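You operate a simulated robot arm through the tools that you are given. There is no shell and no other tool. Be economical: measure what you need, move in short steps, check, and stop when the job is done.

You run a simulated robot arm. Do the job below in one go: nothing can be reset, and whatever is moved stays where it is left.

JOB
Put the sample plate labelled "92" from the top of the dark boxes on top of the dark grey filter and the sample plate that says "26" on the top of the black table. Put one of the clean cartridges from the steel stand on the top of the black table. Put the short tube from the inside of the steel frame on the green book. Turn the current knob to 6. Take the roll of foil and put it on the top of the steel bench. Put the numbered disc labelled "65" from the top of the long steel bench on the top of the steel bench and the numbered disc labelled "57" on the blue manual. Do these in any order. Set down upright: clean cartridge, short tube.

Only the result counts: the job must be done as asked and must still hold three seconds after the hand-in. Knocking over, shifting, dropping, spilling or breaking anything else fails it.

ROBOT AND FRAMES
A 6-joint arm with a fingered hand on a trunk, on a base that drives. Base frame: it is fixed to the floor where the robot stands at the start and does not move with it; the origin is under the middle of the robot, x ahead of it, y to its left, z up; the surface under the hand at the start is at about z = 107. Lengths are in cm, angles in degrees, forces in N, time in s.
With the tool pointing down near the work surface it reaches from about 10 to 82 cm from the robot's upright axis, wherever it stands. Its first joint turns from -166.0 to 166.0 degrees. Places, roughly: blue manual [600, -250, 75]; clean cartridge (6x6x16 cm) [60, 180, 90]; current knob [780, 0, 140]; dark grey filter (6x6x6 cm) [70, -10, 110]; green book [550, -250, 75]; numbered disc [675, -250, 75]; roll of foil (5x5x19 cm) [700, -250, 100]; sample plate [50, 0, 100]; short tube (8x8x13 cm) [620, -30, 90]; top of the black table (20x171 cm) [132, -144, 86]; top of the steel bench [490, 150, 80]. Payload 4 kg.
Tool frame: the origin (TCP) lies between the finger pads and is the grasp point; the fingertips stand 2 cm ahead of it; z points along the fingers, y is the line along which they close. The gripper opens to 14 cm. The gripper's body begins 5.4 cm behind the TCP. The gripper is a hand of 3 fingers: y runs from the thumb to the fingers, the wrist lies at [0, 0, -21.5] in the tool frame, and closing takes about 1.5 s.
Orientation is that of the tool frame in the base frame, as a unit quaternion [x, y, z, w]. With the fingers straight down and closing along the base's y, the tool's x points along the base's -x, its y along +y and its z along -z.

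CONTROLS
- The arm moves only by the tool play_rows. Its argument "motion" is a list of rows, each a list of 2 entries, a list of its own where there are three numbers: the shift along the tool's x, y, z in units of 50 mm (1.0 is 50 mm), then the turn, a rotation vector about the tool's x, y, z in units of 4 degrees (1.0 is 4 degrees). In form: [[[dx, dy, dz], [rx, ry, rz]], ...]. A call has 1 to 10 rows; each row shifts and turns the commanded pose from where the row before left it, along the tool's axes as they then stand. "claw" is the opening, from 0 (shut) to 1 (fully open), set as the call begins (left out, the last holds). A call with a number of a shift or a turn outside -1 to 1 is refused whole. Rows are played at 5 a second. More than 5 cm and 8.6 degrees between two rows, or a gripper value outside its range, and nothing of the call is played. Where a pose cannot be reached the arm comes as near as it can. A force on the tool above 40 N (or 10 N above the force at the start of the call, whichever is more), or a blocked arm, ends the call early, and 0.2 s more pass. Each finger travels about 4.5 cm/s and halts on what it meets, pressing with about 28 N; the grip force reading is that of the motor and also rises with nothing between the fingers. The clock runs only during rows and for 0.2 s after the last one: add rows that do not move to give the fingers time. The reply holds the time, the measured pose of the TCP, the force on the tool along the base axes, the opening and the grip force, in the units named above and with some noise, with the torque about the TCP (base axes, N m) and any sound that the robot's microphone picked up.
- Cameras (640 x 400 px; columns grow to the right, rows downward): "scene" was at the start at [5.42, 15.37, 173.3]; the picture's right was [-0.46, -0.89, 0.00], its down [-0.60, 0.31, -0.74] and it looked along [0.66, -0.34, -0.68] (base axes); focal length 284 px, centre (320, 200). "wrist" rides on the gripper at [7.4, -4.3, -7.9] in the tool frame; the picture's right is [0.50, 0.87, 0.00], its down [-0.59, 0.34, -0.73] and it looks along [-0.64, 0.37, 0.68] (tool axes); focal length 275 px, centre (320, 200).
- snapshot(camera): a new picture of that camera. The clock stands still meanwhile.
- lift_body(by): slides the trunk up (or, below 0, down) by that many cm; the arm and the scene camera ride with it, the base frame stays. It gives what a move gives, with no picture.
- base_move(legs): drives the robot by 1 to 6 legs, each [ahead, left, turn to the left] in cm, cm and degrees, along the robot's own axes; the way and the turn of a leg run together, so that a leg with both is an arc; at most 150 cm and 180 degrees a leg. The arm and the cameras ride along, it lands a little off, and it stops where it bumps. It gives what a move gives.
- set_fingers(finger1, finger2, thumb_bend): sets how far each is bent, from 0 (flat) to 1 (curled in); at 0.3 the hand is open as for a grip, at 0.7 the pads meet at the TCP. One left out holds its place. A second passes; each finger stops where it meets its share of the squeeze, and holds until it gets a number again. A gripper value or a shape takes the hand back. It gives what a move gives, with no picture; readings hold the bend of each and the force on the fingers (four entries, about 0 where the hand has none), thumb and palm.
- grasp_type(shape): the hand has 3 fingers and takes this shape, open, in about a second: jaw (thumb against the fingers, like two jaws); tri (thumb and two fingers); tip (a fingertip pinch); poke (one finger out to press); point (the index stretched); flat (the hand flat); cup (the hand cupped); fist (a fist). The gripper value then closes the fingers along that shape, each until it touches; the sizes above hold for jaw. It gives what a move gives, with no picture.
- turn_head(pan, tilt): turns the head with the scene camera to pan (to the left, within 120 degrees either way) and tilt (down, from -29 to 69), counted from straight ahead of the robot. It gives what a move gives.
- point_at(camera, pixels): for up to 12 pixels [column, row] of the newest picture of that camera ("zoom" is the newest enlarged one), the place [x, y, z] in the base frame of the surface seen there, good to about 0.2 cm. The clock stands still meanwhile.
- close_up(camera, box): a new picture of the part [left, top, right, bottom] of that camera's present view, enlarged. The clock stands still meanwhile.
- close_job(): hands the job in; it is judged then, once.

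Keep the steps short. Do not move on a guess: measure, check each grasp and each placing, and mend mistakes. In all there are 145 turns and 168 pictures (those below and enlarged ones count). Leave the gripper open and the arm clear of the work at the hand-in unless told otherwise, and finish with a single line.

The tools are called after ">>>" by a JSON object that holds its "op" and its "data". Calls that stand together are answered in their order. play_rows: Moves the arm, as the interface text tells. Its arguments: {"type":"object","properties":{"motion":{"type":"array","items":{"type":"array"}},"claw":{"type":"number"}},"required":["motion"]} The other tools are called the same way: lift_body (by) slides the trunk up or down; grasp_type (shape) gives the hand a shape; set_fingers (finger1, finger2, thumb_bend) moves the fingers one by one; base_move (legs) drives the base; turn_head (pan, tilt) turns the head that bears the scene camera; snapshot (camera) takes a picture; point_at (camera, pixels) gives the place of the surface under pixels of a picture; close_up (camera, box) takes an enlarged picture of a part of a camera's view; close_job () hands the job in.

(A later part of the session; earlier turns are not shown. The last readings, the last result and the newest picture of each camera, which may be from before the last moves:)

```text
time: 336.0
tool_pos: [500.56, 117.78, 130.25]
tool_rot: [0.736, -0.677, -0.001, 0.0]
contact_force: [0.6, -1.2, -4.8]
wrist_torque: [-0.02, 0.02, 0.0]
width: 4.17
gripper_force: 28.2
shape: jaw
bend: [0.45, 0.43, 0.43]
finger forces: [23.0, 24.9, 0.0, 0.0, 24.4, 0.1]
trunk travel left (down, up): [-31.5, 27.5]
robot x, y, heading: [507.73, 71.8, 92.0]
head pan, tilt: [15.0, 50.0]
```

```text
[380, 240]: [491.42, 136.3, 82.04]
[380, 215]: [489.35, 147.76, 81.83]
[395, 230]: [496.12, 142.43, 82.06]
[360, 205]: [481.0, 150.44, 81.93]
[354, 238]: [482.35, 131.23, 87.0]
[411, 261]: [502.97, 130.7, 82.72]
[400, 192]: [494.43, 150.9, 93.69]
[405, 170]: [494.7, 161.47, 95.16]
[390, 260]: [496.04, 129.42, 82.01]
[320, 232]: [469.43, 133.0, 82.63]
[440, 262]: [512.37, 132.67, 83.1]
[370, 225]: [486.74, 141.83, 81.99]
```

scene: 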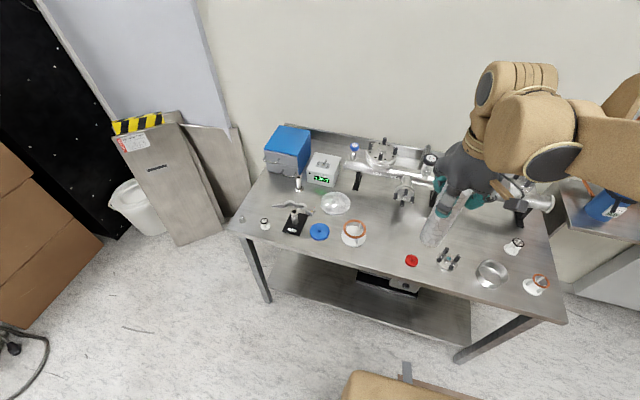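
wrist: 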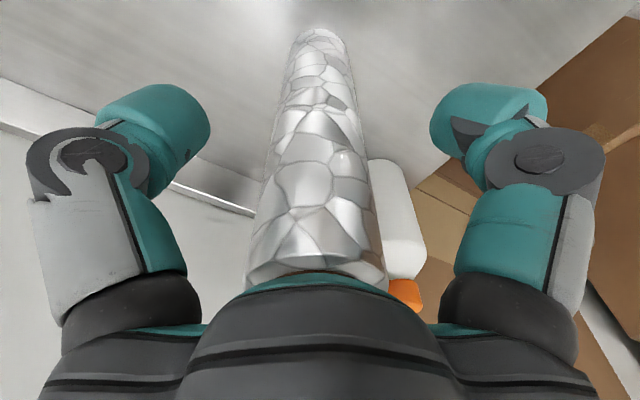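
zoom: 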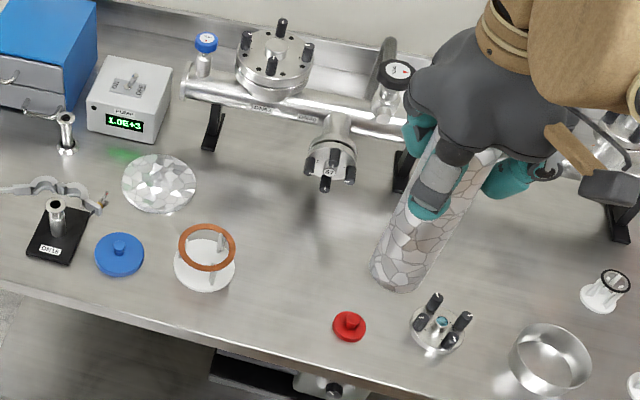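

>>> {"op": "point_at", "data": {"camera": "scene", "pixels": [[485, 240], [495, 228], [475, 245], [514, 240], [490, 270], [447, 258], [465, 235], [515, 205], [438, 160], [430, 157], [503, 260]]}}

```text
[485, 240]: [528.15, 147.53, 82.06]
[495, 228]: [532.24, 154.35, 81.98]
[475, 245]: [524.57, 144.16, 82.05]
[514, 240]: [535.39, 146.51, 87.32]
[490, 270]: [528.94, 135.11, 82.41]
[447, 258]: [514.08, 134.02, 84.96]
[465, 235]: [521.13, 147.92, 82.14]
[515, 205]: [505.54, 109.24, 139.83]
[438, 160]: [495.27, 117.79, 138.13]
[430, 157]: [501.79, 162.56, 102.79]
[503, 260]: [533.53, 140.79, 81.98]
```

Foil goes to (523,146.5), free with ≥12 cm room; the disc later to (491,138). Lower trunk 12, then move over.

>>> {"op": "lift_body", "data": {"by": -12}}

>>> {"op": "play_rows", "data": {"motion": [[[-0.665, -0.62, 0], [0, 0, 0]], [[-0.665, -0.62, 0], [0, 0, 0]], [[-0.665, -0.62, 0], [0, 0, 0]], [[-0.665, -0.62, 0], [0, 0, 0]], [[-0.665, -0.62, 0], [0, 0, 0]], [[-0.665, -0.62, 0], [0, 0, 0]], [[-0.665, -0.62, 0], [0, 0, 0]], [[-0.665, -0.62, 0], [0, 0, 0]], [[0, 0, 0], [0, 0, 0]]]}}

>>> {"op": "snapshot", "data": {"camera": "scene"}}

>>> {"op": "snapshot", "data": {"camera": "wrist"}}

```text
time: 337.5
tool_pos: [500.56, 117.8, 118.12]
tool_rot: [0.736, -0.677, -0.001, 0.0]
contact_force: [0.3, 0.8, -3.4]
wrist_torque: [-0.02, 0.04, 0.04]
width: 4.18
gripper_force: 27.9
shape: jaw
bend: [0.45, 0.43, 0.43]
finger forces: [23.0, 24.8, 0.1, 0.0, 24.4, 0.0]
trunk travel left (down, up): [-19.5, 39.5]
robot x, y, heading: [507.86, 72.02, 92.0]
head pan, tilt: [15.0, 50.0]
```

```text
time: 339.5
tool_pos: [523.18, 146.55, 118.06]
tool_rot: [0.736, -0.677, -0.001, -0.001]
contact_force: [0.7, -0.6, -3.9]
wrist_torque: [0.0, -0.01, 0.02]
width: 4.17
gripper_force: 28.6
shape: jaw
bend: [0.45, 0.42, 0.43]
finger forces: [23.2, 25.2, 0.0, 0.0, 24.1, 0.0]
trunk travel left (down, up): [-19.5, 39.5]
robot x, y, heading: [507.72, 71.89, 92.0]
head pan, tilt: [15.0, 50.0]
```

```text
61 pictures are left
```

scene: 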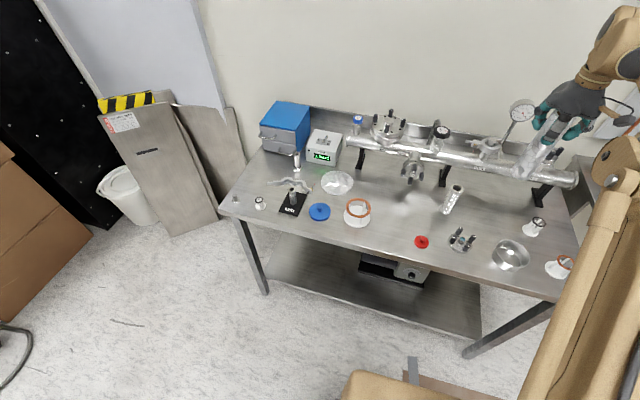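

```text
60 pictures are left
```

wrist: 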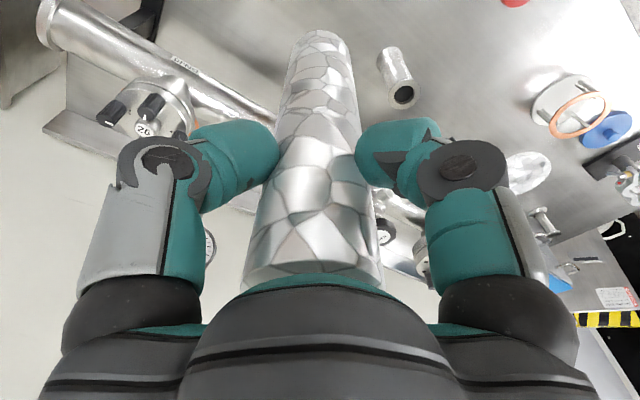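

A small standing pipe, earlier hidden, shows at (453,200), and a gauge near the hand. Measuring clearances.

>>> {"op": "point_at", "data": {"camera": "scene", "pixels": [[457, 188], [448, 212], [452, 200], [522, 112], [507, 140], [490, 150], [500, 165], [530, 170], [534, 226], [510, 248], [500, 210], [545, 200]]}}

>>> {"op": "close_up", "data": {"camera": "scene", "box": [420, 60, 640, 290]}}

```text
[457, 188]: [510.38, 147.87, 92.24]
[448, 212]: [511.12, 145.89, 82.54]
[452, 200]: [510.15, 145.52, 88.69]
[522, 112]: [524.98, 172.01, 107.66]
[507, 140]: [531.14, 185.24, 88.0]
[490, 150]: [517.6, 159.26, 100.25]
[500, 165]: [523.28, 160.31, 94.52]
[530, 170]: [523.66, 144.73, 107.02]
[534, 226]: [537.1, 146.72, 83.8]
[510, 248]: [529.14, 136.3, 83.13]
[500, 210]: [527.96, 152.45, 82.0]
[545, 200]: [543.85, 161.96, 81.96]
```

```text
1.74 times, centred on (530, 175) of scene
```

zoom: 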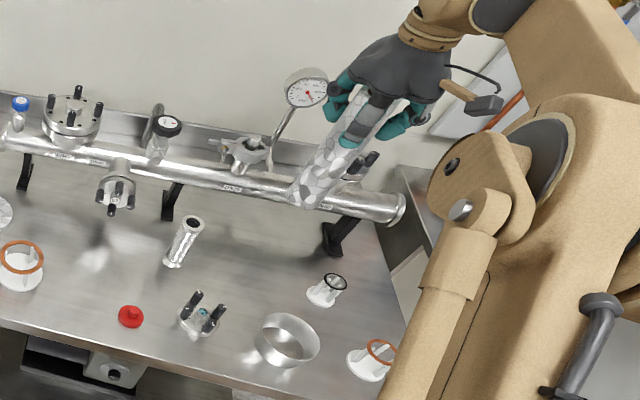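

Clearances fine (spool 12.7 cm away and lower than the fingers; pipe front y≈158). Shift 1 cm forward, lower 19.5 cm.

>>> {"op": "play_rows", "data": {"motion": [[[0.2, 0, 0], [0, 0, 0]], [[0, 0, 0.8], [0, 0, 0]], [[0, 0, 0.8], [0, 0, 0]], [[0, 0, 0.8], [0, 0, 0]], [[0, 0, 0.8], [0, 0, 0]], [[0, 0, 0.7], [0, 0, 0]], [[0, 0, 0], [0, 0, 0]]]}}

>>> {"op": "close_up", "data": {"camera": "scene", "box": [420, 90, 640, 290]}}

```text
time: 341.1
tool_pos: [523.32, 145.78, 98.68]
tool_rot: [0.736, -0.677, -0.001, -0.001]
contact_force: [0.2, -0.8, -3.4]
wrist_torque: [-0.01, 0.01, 0.0]
width: 4.17
gripper_force: 28.3
shape: jaw
bend: [0.45, 0.42, 0.43]
finger forces: [23.0, 25.3, 0.0, 0.0, 24.2, 0.1]
trunk travel left (down, up): [-19.5, 39.5]
robot x, y, heading: [507.85, 72.16, 92.2]
head pan, tilt: [15.0, 50.0]
```

```text
2.00 times, centred on (530, 190) of scene
```

zoom: 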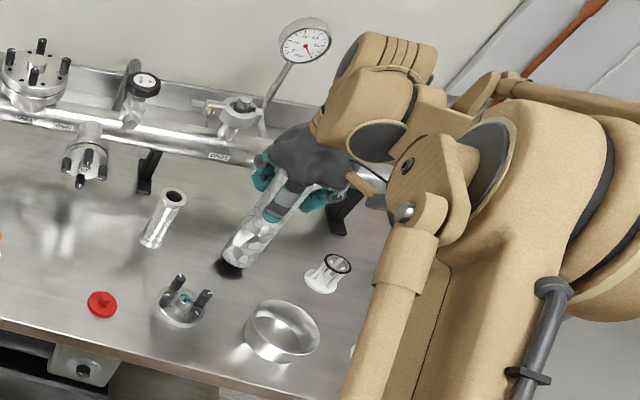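

Near the surface; creep down.

>>> {"op": "play_rows", "data": {"motion": [[[0, 0, 0.14], [0, 0, 0]], [[0, 0, 0.1], [0, 0, 0]], [[0, 0, 0], [0, 0, 0]]]}}

>>> {"op": "play_rows", "data": {"motion": [[[0, 0, 0.04], [0, 0, 0]], [[0, 0, 0], [0, 0, 0]]]}}

>>> {"op": "play_rows", "data": {"motion": [[[0, 0, 0.03], [0, 0, 0]], [[0, 0, 0], [0, 0, 0]]]}}

```text
time: 341.9
tool_pos: [523.27, 145.54, 97.55]
tool_rot: [0.736, -0.677, 0.0, -0.001]
contact_force: [0.0, -0.6, -4.1]
wrist_torque: [0.0, -0.03, 0.0]
width: 4.2
gripper_force: 28.5
shape: jaw
bend: [0.45, 0.42, 0.43]
finger forces: [23.0, 25.3, 0.0, 0.1, 24.2, 0.0]
trunk travel left (down, up): [-19.5, 39.5]
robot x, y, heading: [507.91, 71.9, 92.0]
head pan, tilt: [15.0, 50.0]
```

```text
time: 342.5
tool_pos: [523.29, 145.49, 97.24]
tool_rot: [0.736, -0.677, -0.001, 0.0]
contact_force: [-0.4, 0.1, -3.7]
wrist_torque: [-0.03, 0.01, 0.01]
width: 4.13
gripper_force: 27.8
shape: jaw
bend: [0.45, 0.42, 0.43]
finger forces: [23.0, 25.3, 0.0, 0.1, 24.2, 0.0]
trunk travel left (down, up): [-19.5, 39.5]
robot x, y, heading: [507.82, 72.02, 92.2]
head pan, tilt: [15.0, 50.0]
```

```text
time: 343.1
tool_pos: [523.22, 145.57, 97.03]
tool_rot: [0.736, -0.677, -0.002, -0.001]
contact_force: [-0.1, -0.6, -3.7]
wrist_torque: [0.02, -0.01, -0.01]
width: 4.17
gripper_force: 28.5
shape: jaw
bend: [0.45, 0.42, 0.43]
finger forces: [22.9, 25.3, 0.0, 0.1, 24.1, 0.1]
trunk travel left (down, up): [-19.5, 39.5]
robot x, y, heading: [507.42, 72.09, 92.3]
head pan, tilt: [15.0, 50.0]
```

>>> {"op": "play_rows", "data": {"motion": [[[0, 0, 0.03], [0, 0, 0]], [[0, 0, 0], [0, 0, 0]]]}}

>>> {"op": "play_rows", "data": {"motion": [[[0, 0, 0.03], [0, 0, 0]], [[0, 0, 0], [0, 0, 0]]]}}

```text
time: 343.7
tool_pos: [523.1, 145.66, 96.87]
tool_rot: [0.736, -0.677, 0.0, -0.001]
contact_force: [0.9, 0.1, -1.6]
wrist_torque: [0.01, -0.01, 0.02]
width: 4.17
gripper_force: 28.3
shape: jaw
bend: [0.45, 0.42, 0.43]
finger forces: [23.2, 25.5, 0.0, 0.1, 24.5, 0.0]
trunk travel left (down, up): [-19.5, 39.5]
robot x, y, heading: [507.5, 71.86, 92.2]
head pan, tilt: [15.0, 50.0]
```

```text
time: 344.3
tool_pos: [523.13, 145.62, 96.85]
tool_rot: [0.736, -0.677, -0.001, -0.001]
contact_force: [-1.5, -1.1, 8.3]
wrist_torque: [0.07, -0.06, 0.0]
width: 4.16
gripper_force: 27.8
shape: jaw
bend: [0.45, 0.42, 0.43]
finger forces: [24.6, 26.7, 0.0, 0.1, 26.3, 0.0]
trunk travel left (down, up): [-19.5, 39.5]
robot x, y, heading: [507.63, 72.12, 92.2]
head pan, tilt: [15.0, 50.0]
```

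Contact. Release and rise straight up.

>>> {"op": "play_rows", "data": {"motion": [[[0, 0, 0], [0, 0, 0]], [[0, 0, 0], [0, 0, 0]], [[0, 0, 0], [0, 0, 0]], [[0, 0, 0], [0, 0, 0]], [[0, 0, 0], [0, 0, 0]], [[0, 0, -0.5], [0, 0, 0]], [[0, 0, -0.8], [0, 0, 0]], [[0, 0, -0.9], [0, 0, 0]], [[0, 0, -0.9], [0, 0, 0]], [[0, 0, -0.9], [0, 0, 0]]], "claw": 0.6}}

>>> {"op": "snapshot", "data": {"camera": "scene"}}

```text
time: 346.5
tool_pos: [523.41, 145.35, 117.18]
tool_rot: [0.736, -0.676, -0.001, 0.0]
contact_force: [0.2, 0.4, 0.0]
wrist_torque: [0.02, 0.01, -0.01]
width: 8.34
gripper_force: 0.0
shape: jaw
bend: [0.3, 0.3, 0.29]
finger forces: [0.1, 0.0, 0.0, 0.0, 0.0, 0.1]
trunk travel left (down, up): [-19.5, 39.5]
robot x, y, heading: [507.79, 72.17, 92.4]
head pan, tilt: [15.0, 50.0]
```

```text
57 pictures are left
```

scene: 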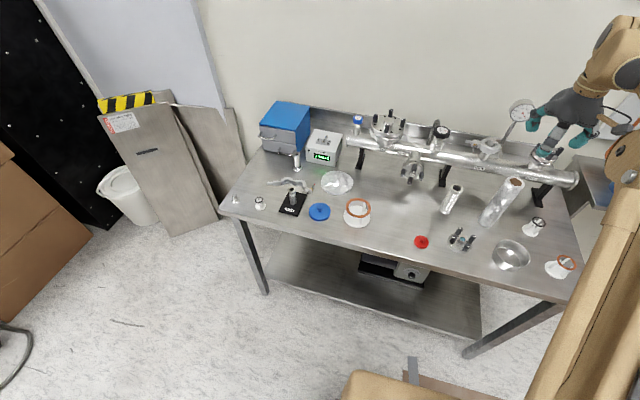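

Foil stands on the steel bench. Next the current knob on the rack at (780,0,140). Retract, back off, turn to heading 0 and look.

>>> {"op": "lift_body", "data": {"by": 12}}

>>> {"op": "play_rows", "data": {"motion": [[[0.7, 0.5, 0], [0, 0, 0]], [[0.7, 0.5, 0], [0, 0, 0]], [[0.7, 0.5, 0], [0, 0, 0]], [[0.7, 0.5, 0], [0, 0, 0]], [[0.7, 0.5, 0], [0, 0, 0]], [[0.7, 0, 0], [0, 0, 0]], [[0.7, 0, 0], [0, 0, 0]], [[0, 0, 0], [0, 0, 0]]]}}

>>> {"op": "base_move", "data": {"legs": [[-15, 0, 0], [0, 0, -92]]}}

>>> {"op": "turn_head", "data": {"pan": 10, "tilt": 25}}

>>> {"op": "snapshot", "data": {"camera": "scene"}}

```text
time: 348.0
tool_pos: [523.34, 145.4, 128.76]
tool_rot: [0.736, -0.677, -0.001, 0.0]
contact_force: [-0.6, -0.4, -0.3]
wrist_torque: [0.0, 0.0, 0.0]
width: 8.34
gripper_force: 0.1
shape: jaw
bend: [0.3, 0.3, 0.29]
finger forces: [0.0, 0.0, 0.0, 0.1, 0.1, 0.1]
trunk travel left (down, up): [-31.5, 27.5]
robot x, y, heading: [507.44, 71.9, 92.3]
head pan, tilt: [15.0, 50.0]
```

```text
time: 349.8
tool_pos: [513.17, 119.92, 128.83]
tool_rot: [0.736, -0.677, -0.001, 0.0]
contact_force: [-0.3, -0.3, 0.3]
wrist_torque: [-0.03, -0.01, 0.02]
width: 8.39
gripper_force: 0.0
shape: jaw
bend: [0.3, 0.3, 0.29]
finger forces: [0.0, 0.0, 0.0, 0.1, 0.1, 0.0]
trunk travel left (down, up): [-31.5, 27.5]
robot x, y, heading: [507.83, 72.14, 92.3]
head pan, tilt: [15.0, 50.0]
```

```text
time: 355.1
tool_pos: [555.6, 47.48, 128.8]
tool_rot: [-0.003, 1.0, 0.001, 0.0]
contact_force: [-0.3, -0.1, 0.4]
wrist_torque: [0.02, -0.02, 0.01]
width: 8.39
gripper_force: 0.1
shape: jaw
bend: [0.3, 0.3, 0.29]
finger forces: [0.1, 0.0, 0.1, 0.0, 0.0, 0.1]
trunk travel left (down, up): [-31.5, 27.5]
robot x, y, heading: [508.13, 56.6, -2.3]
head pan, tilt: [15.0, 50.0]
```

```text
time: 356.0
tool_pos: [555.63, 47.5, 128.9]
tool_rot: [-0.003, 1.0, 0.0, 0.001]
contact_force: [-0.1, 0.3, 0.1]
wrist_torque: [-0.01, -0.02, 0.02]
width: 8.35
gripper_force: 0.1
shape: jaw
bend: [0.3, 0.3, 0.29]
finger forces: [0.0, 0.0, 0.0, 0.1, 0.1, 0.0]
trunk travel left (down, up): [-31.5, 27.5]
robot x, y, heading: [508.42, 56.59, -2.3]
head pan, tilt: [10.0, 25.0]
```

```text
56 pictures are left
```

scene: 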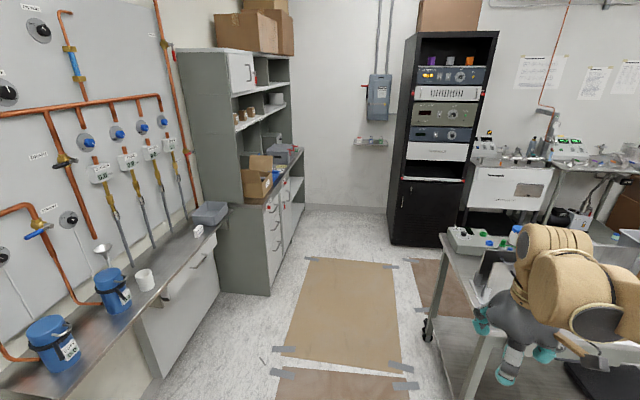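

>>> {"op": "point_at", "data": {"camera": "scene", "pixels": [[268, 294], [160, 375], [430, 335], [392, 240], [455, 75], [463, 133], [235, 225], [290, 340], [470, 195], [445, 250], [510, 240]]}}

>>> {"op": "close_up", "data": {"camera": "scene", "box": [395, 50, 495, 160]}}

```text
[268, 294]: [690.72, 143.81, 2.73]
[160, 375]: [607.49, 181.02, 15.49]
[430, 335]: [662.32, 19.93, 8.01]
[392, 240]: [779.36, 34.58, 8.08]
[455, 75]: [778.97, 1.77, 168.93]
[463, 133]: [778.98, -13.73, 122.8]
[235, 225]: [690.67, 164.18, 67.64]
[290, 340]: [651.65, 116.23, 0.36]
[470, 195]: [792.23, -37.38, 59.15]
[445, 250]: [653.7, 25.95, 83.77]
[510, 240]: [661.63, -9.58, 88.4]
```

```text
3.64 times, centred on (445, 105) of scene
```

zoom: 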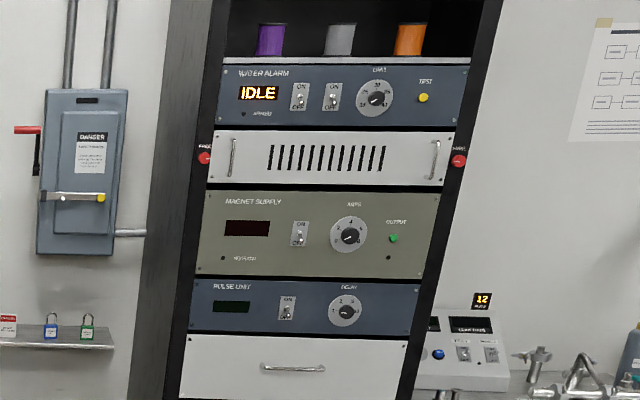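

The AMPS (current) knob on the MAGNET SUPPLY is at about (779,0,140). Drive around the middle table to stand in front of it.

>>> {"op": "base_move", "data": {"legs": [[0, 0, 2.3], [100, 22, 0], [97, 0, 0], [0, -74, 0]]}}

>>> {"op": "turn_head", "data": {"pan": 10, "tilt": 20}}

>>> {"op": "snapshot", "data": {"camera": "scene"}}

```text
time: 369.9
tool_pos: [750.42, -2.75, 128.96]
tool_rot: [0.007, 1.0, 0.0, 0.001]
contact_force: [0.1, 0.9, 0.6]
wrist_torque: [-0.04, 0.03, 0.0]
width: 8.36
gripper_force: 0.0
shape: jaw
bend: [0.3, 0.3, 0.29]
finger forces: [0.0, 0.0, 0.0, 0.1, 0.0, 0.1]
trunk travel left (down, up): [-31.5, 27.5]
robot x, y, heading: [702.86, 7.33, -3.5]
head pan, tilt: [10.0, 25.0]
```

```text
time: 370.5
tool_pos: [750.26, -2.79, 128.86]
tool_rot: [0.007, 1.0, 0.0, 0.001]
contact_force: [-0.2, -0.2, 0.2]
wrist_torque: [0.02, 0.0, 0.0]
width: 8.35
gripper_force: 0.1
shape: jaw
bend: [0.3, 0.3, 0.29]
finger forces: [0.0, 0.0, 0.1, 0.1, 0.1, 0.0]
trunk travel left (down, up): [-31.5, 27.5]
robot x, y, heading: [703.48, 7.13, -3.5]
head pan, tilt: [10.0, 20.0]
```

```text
54 pictures are left
```

scene: 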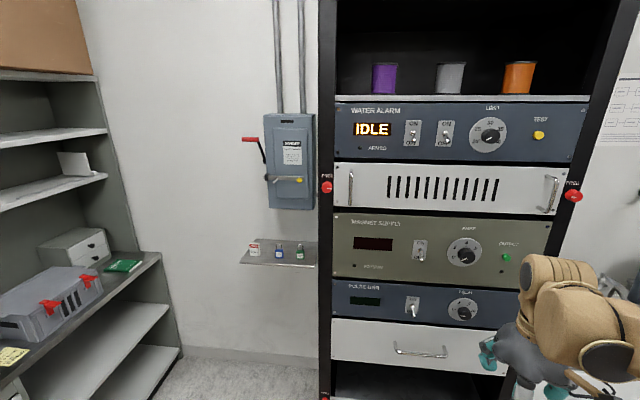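

>>> {"op": "close_up", "data": {"camera": "scene", "box": [425, 225, 505, 275]}}

>>> {"op": "point_at", "data": {"camera": "zoom", "pixels": [[310, 245], [310, 200], [240, 240], [385, 240], [312, 300], [310, 150], [285, 240], [350, 240], [520, 150], [560, 320]]}}

```text
8.00 times, centred on (465, 250) of scene
```

zoom: 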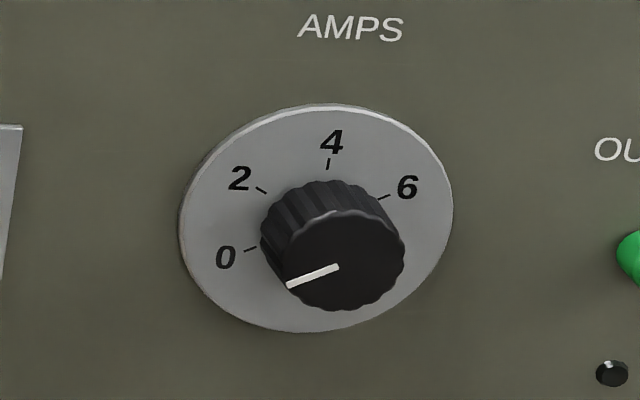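

```text
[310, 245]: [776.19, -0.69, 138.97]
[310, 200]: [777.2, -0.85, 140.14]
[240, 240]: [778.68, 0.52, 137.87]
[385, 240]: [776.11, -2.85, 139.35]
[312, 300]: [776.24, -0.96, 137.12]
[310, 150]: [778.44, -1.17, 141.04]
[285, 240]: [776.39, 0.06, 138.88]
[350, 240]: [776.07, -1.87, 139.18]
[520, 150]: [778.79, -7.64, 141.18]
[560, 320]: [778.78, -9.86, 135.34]
```

Pointer is on 0; scale runs 0-2-4-6 clockwise. Measuring ticks and pointer precisely.

>>> {"op": "point_at", "data": {"camera": "zoom", "pixels": [[250, 249], [261, 190], [328, 164], [386, 196], [182, 220], [450, 215], [325, 106], [305, 330], [290, 285], [337, 267], [403, 255], [342, 309]]}}

```text
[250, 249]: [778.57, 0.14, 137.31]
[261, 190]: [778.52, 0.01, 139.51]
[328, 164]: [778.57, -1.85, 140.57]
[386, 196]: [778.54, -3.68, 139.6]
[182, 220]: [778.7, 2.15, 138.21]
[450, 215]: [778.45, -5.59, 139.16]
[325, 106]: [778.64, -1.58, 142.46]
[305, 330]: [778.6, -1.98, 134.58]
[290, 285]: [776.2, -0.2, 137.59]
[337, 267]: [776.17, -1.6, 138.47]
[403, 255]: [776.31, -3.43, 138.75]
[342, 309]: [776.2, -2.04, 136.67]
```

Axis at (y,z)=(-1.7,138.5); 0 at 210°, 6 at 30° → 180° clockwise in all. First raise the hand 10 cm and tip it forward to point along +x.

>>> {"op": "play_rows", "data": {"motion": [[[-0.6, 0, -0.8], [0, 0, 0]], [[-0.6, 0, -0.8], [0, 0, 0]], [[0, 0, 0], [0, -1, 0]], [[0, 0, 0], [0, -1, 0]], [[0, 0, 0], [0, -1, 0]], [[0, 0, 0], [0, -1, 0]], [[0, 0, 0], [0, -1, 0]], [[0, 0, 0], [0, -1, 0]], [[0, 0, 0], [0, -1, 0]], [[0, 0, 0], [0, -1, 0]]]}}

>>> {"op": "play_rows", "data": {"motion": [[[0, 0, 0], [0, -1, 0]], [[0, 0, 0], [0, -1, 0]], [[0, 0, 0], [0, -1, 0]], [[0, 0, 0], [0, -1, 0]], [[0, 0, 0], [0, -1, 0]], [[0, 0, 0], [0, -1, 0]], [[0, 0, 0], [0, -1, 0]], [[0, 0, 0], [0, -1, 0]], [[0, 0, 0], [0, -1, 0]], [[0, 0, 0], [0, -1, 0]]]}}

>>> {"op": "play_rows", "data": {"motion": [[[0, 0, 0], [0, -1, 0]], [[0, 0, 0], [0, -1, 0]], [[0, 0, 0], [0, -1, 0]], [[0, 0, 0], [0, -1, 0]], [[0, 0, 0], [0, -0.5, 0]], [[0, 0, 0], [0, 0, 0]]]}}

>>> {"op": "snapshot", "data": {"camera": "scene"}}

```text
time: 372.7
tool_pos: [756.42, -2.94, 136.88]
tool_rot: [0.007, 0.961, -0.002, 0.277]
contact_force: [-0.6, 0.4, 0.5]
wrist_torque: [0.02, -0.01, 0.01]
width: 8.35
gripper_force: 0.1
shape: jaw
bend: [0.3, 0.3, 0.29]
finger forces: [0.0, 0.0, 0.0, 0.1, 0.0, 0.0]
trunk travel left (down, up): [-31.5, 27.5]
robot x, y, heading: [703.25, 7.31, -3.5]
head pan, tilt: [10.0, 20.0]
```

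```text
time: 374.9
tool_pos: [756.51, -3.02, 136.9]
tool_rot: [0.006, 0.808, -0.005, 0.589]
contact_force: [0.9, 0.2, -0.1]
wrist_torque: [-0.01, -0.02, 0.05]
width: 8.39
gripper_force: 0.1
shape: jaw
bend: [0.3, 0.3, 0.29]
finger forces: [0.0, 0.0, 0.0, 0.0, 0.1, 0.1]
trunk travel left (down, up): [-31.5, 27.5]
robot x, y, heading: [703.22, 7.24, -3.5]
head pan, tilt: [10.0, 20.0]
```

```text
time: 376.3
tool_pos: [756.47, -2.78, 136.87]
tool_rot: [0.006, 0.722, -0.004, 0.692]
contact_force: [-0.4, -0.3, -0.1]
wrist_torque: [-0.03, 0.01, -0.01]
width: 8.37
gripper_force: 0.1
shape: jaw
bend: [0.3, 0.3, 0.29]
finger forces: [0.1, 0.0, 0.1, 0.0, 0.0, 0.0]
trunk travel left (down, up): [-31.5, 27.5]
robot x, y, heading: [703.28, 7.37, -3.3]
head pan, tilt: [10.0, 20.0]
```

```text
52 pictures are left
```

scene: 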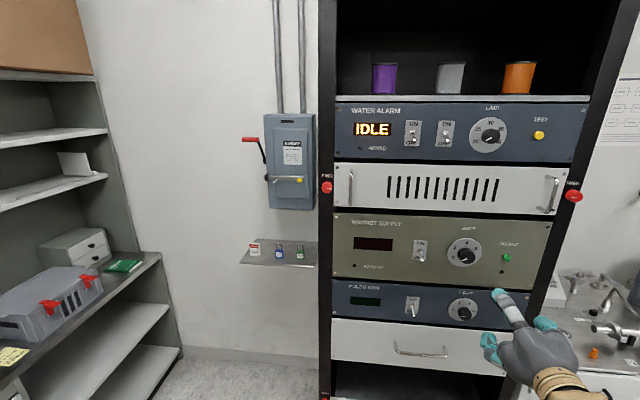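

Nearly level (2.4° short). Fix tilt, align with the knob axis and advance to x≈768.

>>> {"op": "play_rows", "data": {"motion": [[[0, 0, 0], [0, -0.6, 0]], [[-0.32, 0.23, 0], [0, 0, 0]], [[0, 0, 0.6], [0, 0, 0]], [[0, 0, 0.6], [0, 0, 0]], [[0, 0, 0.6], [0, 0, 0]], [[0, 0, 0.4], [0, 0, 0]], [[0, 0, 0], [0, 0, 0]], [[0, 0, 0], [0, 0, 0]]], "claw": 0.5}}

>>> {"op": "snapshot", "data": {"camera": "wrist"}}

>>> {"op": "close_up", "data": {"camera": "scene", "box": [400, 200, 560, 320]}}

```text
time: 378.1
tool_pos: [767.54, -2.04, 137.9]
tool_rot: [0.006, 0.722, -0.005, 0.692]
contact_force: [-0.4, 0.7, -0.3]
wrist_torque: [-0.02, -0.01, 0.02]
width: 7.05
gripper_force: 0.1
shape: jaw
bend: [0.34, 0.34, 0.33]
finger forces: [0.0, 0.0, 0.0, 0.1, 0.1, 0.0]
out of reach, approached as far as the arm can: row 1
trunk travel left (down, up): [-31.5, 27.5]
robot x, y, heading: [703.45, 7.32, -3.4]
head pan, tilt: [10.0, 20.0]
```

```text
51 pictures are left
```

wrist: 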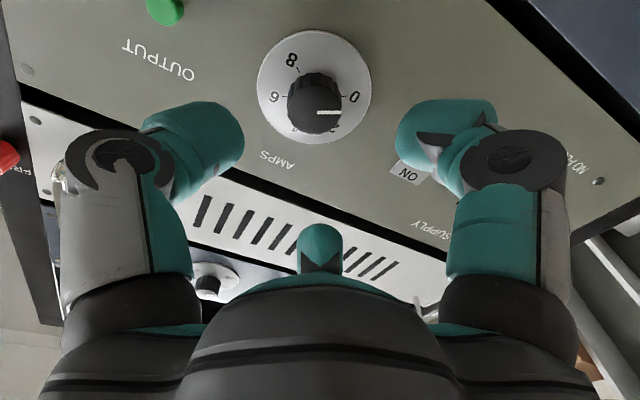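

```text
3.33 times, centred on (480, 260) of scene
```

zoom: 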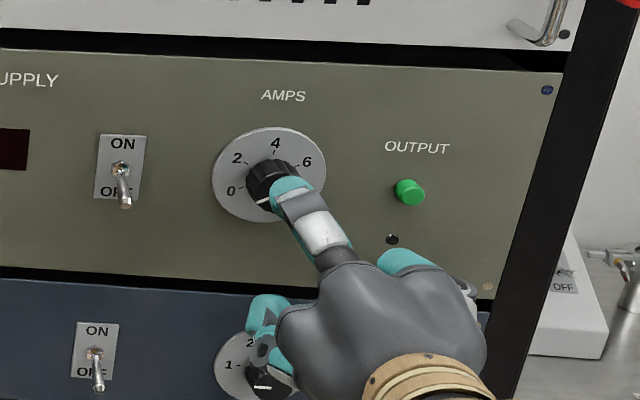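

Knob near the hand's axis. Small correction, then advance 8 cm so the tips surround the knob.

>>> {"op": "play_rows", "data": {"motion": [[[-0.12, 0.1, 0], [0, 0, 0]], [[0, 0, 0.5], [0, 0, 0]], [[0, 0, 0.5], [0, 0, 0]], [[0, 0, 0.4], [0, 0, 0]], [[0, 0, 0], [0, 0, 0]], [[0, 0, 0], [0, 0, 0]]]}}

>>> {"op": "snapshot", "data": {"camera": "wrist"}}

```text
time: 379.5
tool_pos: [774.87, -1.49, 138.27]
tool_rot: [0.006, 0.722, -0.004, 0.692]
contact_force: [0.1, 0.3, 0.2]
wrist_torque: [-0.02, -0.01, 0.01]
width: 7.02
gripper_force: 0.1
shape: jaw
bend: [0.34, 0.34, 0.33]
finger forces: [0.0, 0.0, 0.1, 0.0, 0.0, 0.0]
trunk travel left (down, up): [-31.5, 27.5]
robot x, y, heading: [703.41, 7.36, -3.2]
head pan, tilt: [10.0, 20.0]
```

```text
49 pictures are left
```

wrist: 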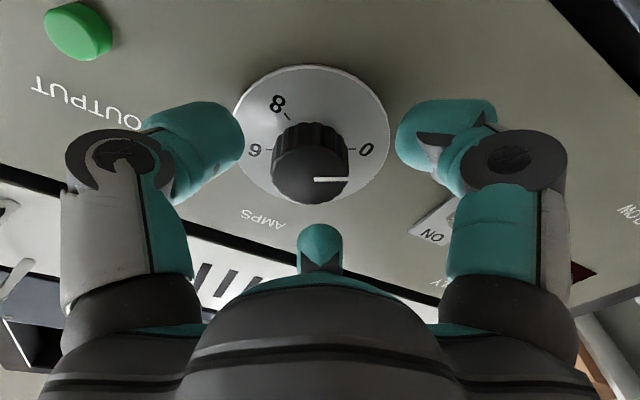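

Shift 3 mm, advance 8 mm, then pre-turn the open hand counter-clockwise 80° around the knob.

>>> {"op": "play_rows", "data": {"motion": [[[0, -0.06, 0], [0, 0, 0]], [[0, 0, 0.16], [0, 0, 0]], [[0, 0, 0], [0, 0, -1]], [[0, 0, 0], [0, 0, -1]], [[0, 0, 0], [0, 0, -1]], [[0, 0, 0], [0, 0, -1]], [[0, 0, 0], [0, 0, -1]], [[0, 0, 0], [0, 0, -1]], [[0, 0, 0], [0, 0, -1]], [[0, 0, 0], [0, 0, -1]]]}}

>>> {"op": "play_rows", "data": {"motion": [[[0, 0, 0], [0, 0, -1]], [[0, 0, 0], [0, 0, -1]], [[0, 0, 0], [0, 0, -1]], [[0, 0, 0], [0, 0, -1]], [[0, 0, 0], [0, 0, -1]], [[0, 0, 0], [0, 0, -1]], [[0, 0, 0], [0, 0, -1]], [[0, 0, 0], [0, 0, -1]], [[0, 0, 0], [0, 0, -1]], [[0, 0, 0], [0, 0, -1]]]}}

>>> {"op": "snapshot", "data": {"camera": "wrist"}}

```text
time: 381.7
tool_pos: [775.81, 2.39, 138.28]
tool_rot: [-0.191, 0.699, -0.197, 0.661]
contact_force: [-0.5, -5.7, 7.1]
wrist_torque: [-0.18, -0.07, -0.08]
width: 7.86
gripper_force: 0.0
shape: jaw
bend: [0.34, 0.34, 0.3]
finger forces: [0.0, 0.0, 0.0, 0.0, 7.1, 0.0]
out of reach, approached as far as the arm can: row 5, 6, 7, 8, 9, 10
trunk travel left (down, up): [-31.5, 27.5]
robot x, y, heading: [703.63, 7.42, -3.4]
head pan, tilt: [10.0, 20.0]
```

```text
time: 383.5
tool_pos: [775.54, 4.15, 138.84]
tool_rot: [-0.355, 0.625, -0.363, 0.593]
contact_force: [-7.2, -2.8, 25.7]
wrist_torque: [1.23, -0.13, 0.34]
width: 6.88
gripper_force: 0.2
shape: jaw
bend: [0.34, 0.36, 0.33]
finger forces: [0.0, 27.6, 0.0, 0.0, 0.0, 0.0]
out of reach, approached as far as the arm can: row 1, 2, 4, 6, 8
trunk travel left (down, up): [-31.5, 27.5]
robot x, y, heading: [703.25, 7.38, -3.8]
head pan, tilt: [10.0, 20.0]
stopped in row 8: the force on the tool passed its limit at 48 N (the readings are from after the stop); the commanded pose is now the measured one
```

```text
48 pictures are left
```

wrist: 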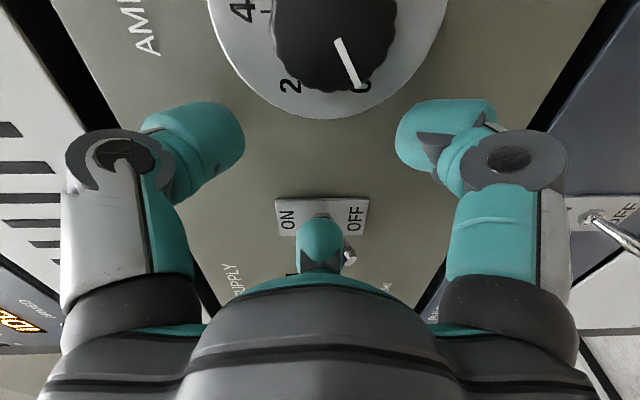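

The arm couldn't hold position and drifted sideways toward the toggle. Back straight off 10 cm and inspect.

>>> {"op": "play_rows", "data": {"motion": [[[0, 0, -0.6], [0, 0, 0]], [[0, 0, -0.7], [0, 0, 0]], [[0, 0, -0.7], [0, 0, 0]], [[0, 0, 0], [0, 0, 0]]]}}

>>> {"op": "close_up", "data": {"camera": "scene", "box": [330, 200, 560, 330]}}

```text
time: 384.5
tool_pos: [765.9, 4.52, 138.93]
tool_rot: [-0.358, 0.626, -0.362, 0.59]
contact_force: [0.6, 0.4, 0.6]
wrist_torque: [0.0, -0.03, 0.0]
width: 6.99
gripper_force: 0.0
shape: jaw
bend: [0.34, 0.34, 0.33]
finger forces: [0.1, 0.0, 0.1, 0.0, 0.1, 0.0]
trunk travel left (down, up): [-31.5, 27.5]
robot x, y, heading: [703.56, 7.37, -3.4]
head pan, tilt: [10.0, 20.0]
```

```text
2.78 times, centred on (445, 265) of scene
```

zoom: 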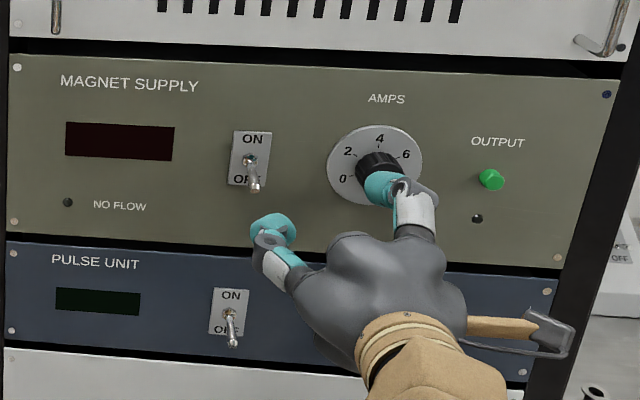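

Switches are unchanged (levers down). In free air I roll back to level, recentre, and then test a +60° roll for reach.

>>> {"op": "play_rows", "data": {"motion": [[[0, 0, 0], [0, 0, 1]], [[0, 0, 0], [0, 0, 1]], [[0, 0, 0], [0, 0, 1]], [[0, 0, 0], [0, 0, 1]], [[0, 0, 0], [0, 0, 1]], [[0, 0, 0], [0, 0, 1]], [[0, 0, 0], [0, 0, 1]], [[0, 0, 0], [0, 0, 1]], [[0, 0, 0], [0, 0, 1]], [[0, 0, 0], [0, 0, 1]]]}}

>>> {"op": "play_rows", "data": {"motion": [[[0, 0, 0], [0, 0, 1]], [[0, 0, 0], [0, 0, 1]], [[0, 0, 0], [0, 0, 1]], [[0, 0, 0], [0, 0, 1]], [[0, 0, 0], [0, 0, 1]], [[0, 0, 0], [0, 0, 0.7]], [[0, -0.6, 0], [0, 0, 0]], [[0, -0.62, 0], [0, 0, 0]]]}}

>>> {"op": "play_rows", "data": {"motion": [[[0, 0, 0], [0, 0, 1]], [[0, 0, 0], [0, 0, 1]], [[0, 0, 0], [0, 0, 1]], [[0, 0, 0], [0, 0, 1]], [[0, 0, 0], [0, 0, 1]], [[0, 0, 0], [0, 0, 1]], [[0, 0, 0], [0, 0, 1]], [[0, 0, 0], [0, 0, 1]], [[0, 0, 0], [0, 0, 1]], [[0, 0, 0], [0, 0, 1]]]}}

>>> {"op": "play_rows", "data": {"motion": [[[0, 0, 0], [0, 0, 1]], [[0, 0, 0], [0, 0, 1]], [[0, 0, 0], [0, 0, 1]], [[0, 0, 0], [0, 0, 1]], [[0, 0, 0], [0, 0, 1]], [[0, 0, 0], [0, 0, 1]], [[0, 0, 0], [0, 0, 1]], [[0, 0, 0], [0, 0, 1]], [[0, 0, 0], [0, 0, 1]], [[0, 0, 0], [0, 0, 1]]]}}

>>> {"op": "snapshot", "data": {"camera": "scene"}}

```text
time: 386.7
tool_pos: [766.1, 4.52, 138.93]
tool_rot: [-0.123, 0.711, -0.137, 0.679]
contact_force: [0.7, -1.0, 0.7]
wrist_torque: [0.01, -0.02, 0.01]
width: 7.01
gripper_force: 0.0
shape: jaw
bend: [0.34, 0.34, 0.33]
finger forces: [0.0, 0.0, 0.0, 0.0, 0.1, 0.0]
trunk travel left (down, up): [-31.5, 27.5]
robot x, y, heading: [703.41, 7.51, -3.4]
head pan, tilt: [10.0, 20.0]
```

```text
time: 388.5
tool_pos: [765.89, -1.54, 138.81]
tool_rot: [0.02, 0.721, -0.001, 0.693]
contact_force: [-0.4, -0.4, -0.4]
wrist_torque: [-0.01, 0.0, -0.01]
width: 7.02
gripper_force: 0.1
shape: jaw
bend: [0.34, 0.34, 0.33]
finger forces: [0.0, 0.0, 0.0, 0.0, 0.0, 0.1]
trunk travel left (down, up): [-31.5, 27.5]
robot x, y, heading: [703.08, 6.69, -3.7]
head pan, tilt: [10.0, 20.0]
```

```text
time: 390.7
tool_pos: [765.88, -1.48, 138.69]
tool_rot: [0.267, 0.67, 0.236, 0.651]
contact_force: [-0.2, -0.1, -0.4]
wrist_torque: [0.01, -0.03, -0.01]
width: 7.02
gripper_force: 0.0
shape: jaw
bend: [0.34, 0.34, 0.33]
finger forces: [0.1, 0.0, 0.0, 0.1, 0.0, 0.0]
trunk travel left (down, up): [-31.5, 27.5]
robot x, y, heading: [703.45, 7.09, -3.8]
head pan, tilt: [10.0, 20.0]
```

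```text
time: 392.9
tool_pos: [765.76, -1.58, 138.6]
tool_rot: [0.479, 0.539, 0.446, 0.531]
contact_force: [0.0, 0.1, 0.4]
wrist_torque: [-0.01, -0.01, 0.01]
width: 7.01
gripper_force: 0.1
shape: jaw
bend: [0.34, 0.34, 0.33]
finger forces: [0.0, 0.1, 0.0, 0.0, 0.0, 0.1]
trunk travel left (down, up): [-31.5, 27.5]
robot x, y, heading: [703.02, 7.2, -3.8]
head pan, tilt: [10.0, 20.0]
```

```text
46 pictures are left
```

scene: 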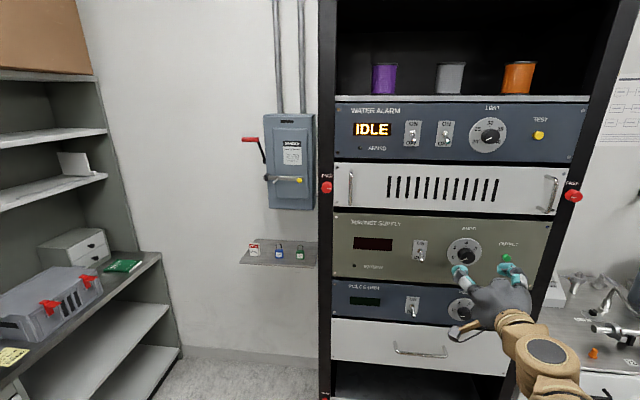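

+80° works without limits. Test on to +180° in the air.

>>> {"op": "play_rows", "data": {"motion": [[[0, 0, 0], [0, 0, 1]], [[0, 0, 0], [0, 0, 1]], [[0, 0, 0], [0, 0, 1]], [[0, 0, 0], [0, 0, 1]], [[0, 0, 0], [0, 0, 1]], [[0, 0, 0], [0, 0, 1]], [[0, 0, 0], [0, 0, 1]], [[0, 0, 0], [0, 0, 1]], [[0, 0, 0], [0, 0, 1]], [[0, 0, 0], [0, 0, 1]]]}}

>>> {"op": "play_rows", "data": {"motion": [[[0, 0, 0], [0, 0, 1]], [[0, 0, 0], [0, 0, 1]], [[0, 0, 0], [0, 0, 1]], [[0, 0, 0], [0, 0, 1]], [[0, 0, 0], [0, 0, 1]], [[0, 0, 0], [0, 0, 1]], [[0, 0, 0], [0, 0, 1]], [[0, 0, 0], [0, 0, 1]], [[0, 0, 0], [0, 0, 1]], [[0, 0, 0], [0, 0, 1]]]}}

>>> {"op": "play_rows", "data": {"motion": [[[0, 0, 0], [0, 0, 1]], [[0, 0, 0], [0, 0, 1]], [[0, 0, 0], [0, 0, 1]], [[0, 0, 0], [0, 0, 1]], [[0, 0, 0], [0, 0, 1]]]}}

```text
time: 395.1
tool_pos: [765.83, -1.49, 138.65]
tool_rot: [0.635, 0.343, 0.6, 0.347]
contact_force: [-0.2, 0.0, -0.2]
wrist_torque: [0.0, 0.01, 0.02]
width: 7.01
gripper_force: 0.0
shape: jaw
bend: [0.34, 0.34, 0.33]
finger forces: [0.0, 0.0, 0.0, 0.0, 0.0, 0.1]
trunk travel left (down, up): [-31.5, 27.5]
robot x, y, heading: [703.24, 7.13, -3.4]
head pan, tilt: [10.0, 20.0]
```

```text
time: 397.3
tool_pos: [765.84, -1.62, 138.71]
tool_rot: [0.714, 0.105, 0.682, 0.12]
contact_force: [0.5, -0.1, 0.0]
wrist_torque: [-0.03, 0.0, 0.01]
width: 7.03
gripper_force: 0.0
shape: jaw
bend: [0.34, 0.34, 0.33]
finger forces: [0.0, 0.1, 0.0, 0.0, 0.1, 0.1]
trunk travel left (down, up): [-31.5, 27.5]
robot x, y, heading: [703.28, 7.02, -3.8]
head pan, tilt: [10.0, 20.0]
```

```text
time: 398.5
tool_pos: [765.75, -1.58, 138.6]
tool_rot: [0.721, -0.021, 0.693, 0.0]
contact_force: [0.8, -0.6, 0.3]
wrist_torque: [-0.02, 0.01, 0.01]
width: 7.03
gripper_force: 0.1
shape: jaw
bend: [0.34, 0.34, 0.33]
finger forces: [0.1, 0.0, 0.0, 0.1, 0.0, 0.0]
trunk travel left (down, up): [-31.5, 27.5]
robot x, y, heading: [703.37, 7.17, -3.5]
head pan, tilt: [10.0, 20.0]
```

Full +180° is reachable. Roll back to 0 in the air and view the knob.

>>> {"op": "play_rows", "data": {"motion": [[[0, 0, 0], [0, 0, -1]], [[0, 0, 0], [0, 0, -1]], [[0, 0, 0], [0, 0, -1]], [[0, 0, 0], [0, 0, -1]], [[0, 0, 0], [0, 0, -1]], [[0, 0, 0], [0, 0, -1]], [[0, 0, 0], [0, 0, -1]], [[0, 0, 0], [0, 0, -1]], [[0, 0, 0], [0, 0, -1]], [[0, 0, 0], [0, 0, -1]]]}}

>>> {"op": "play_rows", "data": {"motion": [[[0, 0, 0], [0, 0, -1]], [[0, 0, 0], [0, 0, -1]], [[0, 0, 0], [0, 0, -1]], [[0, 0, 0], [0, 0, -1]], [[0, 0, 0], [0, 0, -1]], [[0, 0, 0], [0, 0, -1]], [[0, 0, 0], [0, 0, -1]], [[0, 0, 0], [0, 0, -1]], [[0, 0, 0], [0, 0, -1]], [[0, 0, 0], [0, 0, -1]]]}}

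>>> {"op": "play_rows", "data": {"motion": [[[0, 0, 0], [0, 0, -1]], [[0, 0, 0], [0, 0, -1]], [[0, 0, 0], [0, 0, -1]], [[0, 0, 0], [0, 0, -1]], [[0, 0, 0], [0, 0, -1]], [[0, 0, 0], [0, 0, -1]], [[0, 0, 0], [0, 0, -1]], [[0, 0, 0], [0, 0, -1]], [[0, 0, 0], [0, 0, -1]], [[0, 0, 0], [0, 0, -1]]]}}

>>> {"op": "play_rows", "data": {"motion": [[[0, 0, 0], [0, 0, -1]], [[0, 0, 0], [0, 0, -1]], [[0, 0, 0], [0, 0, -1]], [[0, 0, 0], [0, 0, -1]], [[0, 0, 0], [0, 0, -1]], [[0, 0, 0], [0, 0, -1]], [[0, 0, 0], [0, 0, -1]], [[0, 0, 0], [0, 0, -1]], [[0, 0, 0], [0, 0, -1]], [[0, 0, 0], [0, 0, -1]]]}}

>>> {"op": "play_rows", "data": {"motion": [[[0, 0, 0], [0, 0, -1]], [[0, 0, 0], [0, 0, -1]], [[0, 0, 0], [0, 0, -1]], [[0, 0, 0], [0, 0, -1]], [[0, 0, 0], [0, 0, -1]], [[-0.05, 0, 0], [0, 0, 0]], [[0, 0, 0.8], [0, 0, 0]], [[0, 0, 0.7], [0, 0, 0]], [[0, 0, 0], [0, 0, 0]]]}}

>>> {"op": "snapshot", "data": {"camera": "wrist"}}

```text
time: 400.7
tool_pos: [765.71, -1.59, 138.72]
tool_rot: [0.684, 0.228, 0.65, 0.239]
contact_force: [0.6, 0.5, 0.5]
wrist_torque: [0.02, 0.01, -0.02]
width: 7.01
gripper_force: 0.0
shape: jaw
bend: [0.34, 0.34, 0.33]
finger forces: [0.0, 0.0, 0.0, 0.0, 0.0, 0.1]
trunk travel left (down, up): [-31.5, 27.5]
robot x, y, heading: [703.33, 7.54, -3.6]
head pan, tilt: [10.0, 20.0]
```

```text
time: 402.9
tool_pos: [765.73, -1.61, 138.76]
tool_rot: [0.564, 0.449, 0.53, 0.446]
contact_force: [-0.2, -0.8, 0.5]
wrist_torque: [0.02, -0.01, -0.03]
width: 7.0
gripper_force: 0.0
shape: jaw
bend: [0.34, 0.34, 0.33]
finger forces: [0.0, 0.1, 0.0, 0.1, 0.1, 0.1]
trunk travel left (down, up): [-31.5, 27.5]
robot x, y, heading: [703.21, 7.66, -3.6]
head pan, tilt: [10.0, 20.0]
```

```text
time: 405.1
tool_pos: [765.75, -1.51, 138.67]
tool_rot: [0.378, 0.614, 0.347, 0.6]
contact_force: [-0.9, 0.3, -0.2]
wrist_torque: [0.04, 0.02, 0.02]
width: 7.03
gripper_force: 0.2
shape: jaw
bend: [0.34, 0.34, 0.33]
finger forces: [0.0, 0.0, 0.1, 0.0, 0.0, 0.0]
trunk travel left (down, up): [-31.5, 27.5]
robot x, y, heading: [703.68, 7.01, -3.4]
head pan, tilt: [10.0, 20.0]
```

```text
time: 407.3
tool_pos: [765.83, -1.63, 138.59]
tool_rot: [0.145, 0.707, 0.119, 0.682]
contact_force: [0.2, -0.4, 0.5]
wrist_torque: [0.02, 0.02, -0.04]
width: 6.98
gripper_force: 0.1
shape: jaw
bend: [0.34, 0.34, 0.33]
finger forces: [0.0, 0.0, 0.1, 0.0, 0.0, 0.0]
trunk travel left (down, up): [-31.5, 27.5]
robot x, y, heading: [703.64, 7.33, -3.6]
head pan, tilt: [10.0, 20.0]
```

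```text
time: 409.3
tool_pos: [773.09, -1.71, 138.8]
tool_rot: [0.021, 0.721, -0.001, 0.692]
contact_force: [-0.1, 0.2, 0.9]
wrist_torque: [0.02, -0.02, 0.0]
width: 7.03
gripper_force: 0.0
shape: jaw
bend: [0.34, 0.34, 0.33]
finger forces: [0.1, 0.0, 0.0, 0.0, 0.0, 0.0]
trunk travel left (down, up): [-31.5, 27.5]
robot x, y, heading: [703.16, 7.21, -3.3]
head pan, tilt: [10.0, 20.0]
```

```text
45 pictures are left
```

wrist: 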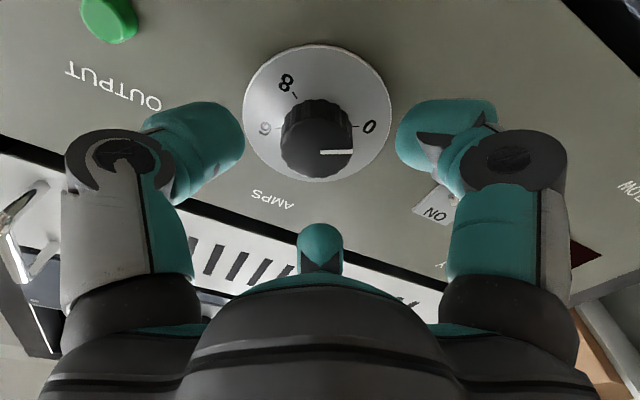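

Pointer still at 0 and the knob is centred (318,152). Advance 2.6 cm, close, turn +40° as a test.

>>> {"op": "play_rows", "data": {"motion": [[[0, 0, 0.26], [0, 0, 0]], [[0, 0, 0.26], [0, 0, 0]], [[0, 0, 0], [0, 0, 0]]]}}

>>> {"op": "play_rows", "data": {"motion": [[[0, 0, 0], [0, 0, 0]], [[0, 0, 0], [0, 0, 0]], [[0, 0, 0], [0, 0, 0]], [[0, 0, 0], [0, 0, 0]], [[0, 0, 0], [0, 0, 0]], [[0, 0, 0], [0, 0, 0]], [[0, 0, 0], [0, 0, 0]]], "claw": 0}}

>>> {"op": "play_rows", "data": {"motion": [[[0, 0, 0], [0, 0, 1]], [[0, 0, 0], [0, 0, 1]], [[0, 0, 0], [0, 0, 1]], [[0, 0, 0], [0, 0, 1]], [[0, 0, 0], [0, 0, 1]], [[0, 0, 0], [0, 0, 1]], [[0, 0, 0], [0, 0, 1]], [[0, 0, 0], [0, 0, 1]], [[0, 0, 0], [0, 0, 1]], [[0, 0, 0], [0, 0, 1]]]}}

>>> {"op": "snapshot", "data": {"camera": "wrist"}}

```text
time: 410.1
tool_pos: [775.82, -1.79, 138.43]
tool_rot: [0.021, 0.721, -0.002, 0.693]
contact_force: [0.7, 0.3, -0.3]
wrist_torque: [0.02, 0.02, -0.05]
width: 7.0
gripper_force: 0.1
shape: jaw
bend: [0.34, 0.34, 0.33]
finger forces: [0.0, 0.0, 0.1, 0.1, 0.0, 0.1]
trunk travel left (down, up): [-31.5, 27.5]
robot x, y, heading: [703.15, 7.53, -3.6]
head pan, tilt: [10.0, 20.0]
```

```text
time: 411.7
tool_pos: [775.93, -1.86, 138.5]
tool_rot: [0.02, 0.721, 0.0, 0.693]
contact_force: [5.6, -0.1, 3.3]
wrist_torque: [-0.04, -0.08, -0.05]
width: 3.27
gripper_force: 27.4
shape: jaw
bend: [0.48, 0.47, 0.46]
finger forces: [22.8, 24.6, 0.0, 0.0, 25.0, 0.0]
trunk travel left (down, up): [-31.5, 27.5]
robot x, y, heading: [702.89, 7.12, -3.5]
head pan, tilt: [10.0, 20.0]
```

```text
time: 413.9
tool_pos: [775.98, -1.81, 138.53]
tool_rot: [0.266, 0.67, 0.237, 0.651]
contact_force: [6.5, 0.4, 5.3]
wrist_torque: [0.0, -0.13, 0.16]
width: 3.24
gripper_force: 27.8
shape: jaw
bend: [0.48, 0.47, 0.46]
finger forces: [25.6, 24.8, 0.0, 0.1, 23.9, 0.1]
trunk travel left (down, up): [-31.5, 27.5]
robot x, y, heading: [703.47, 7.38, -3.4]
head pan, tilt: [10.0, 20.0]
```

```text
44 pictures are left
```

wrist: 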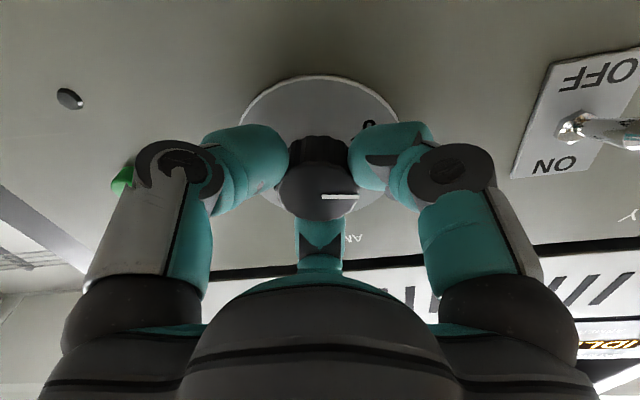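

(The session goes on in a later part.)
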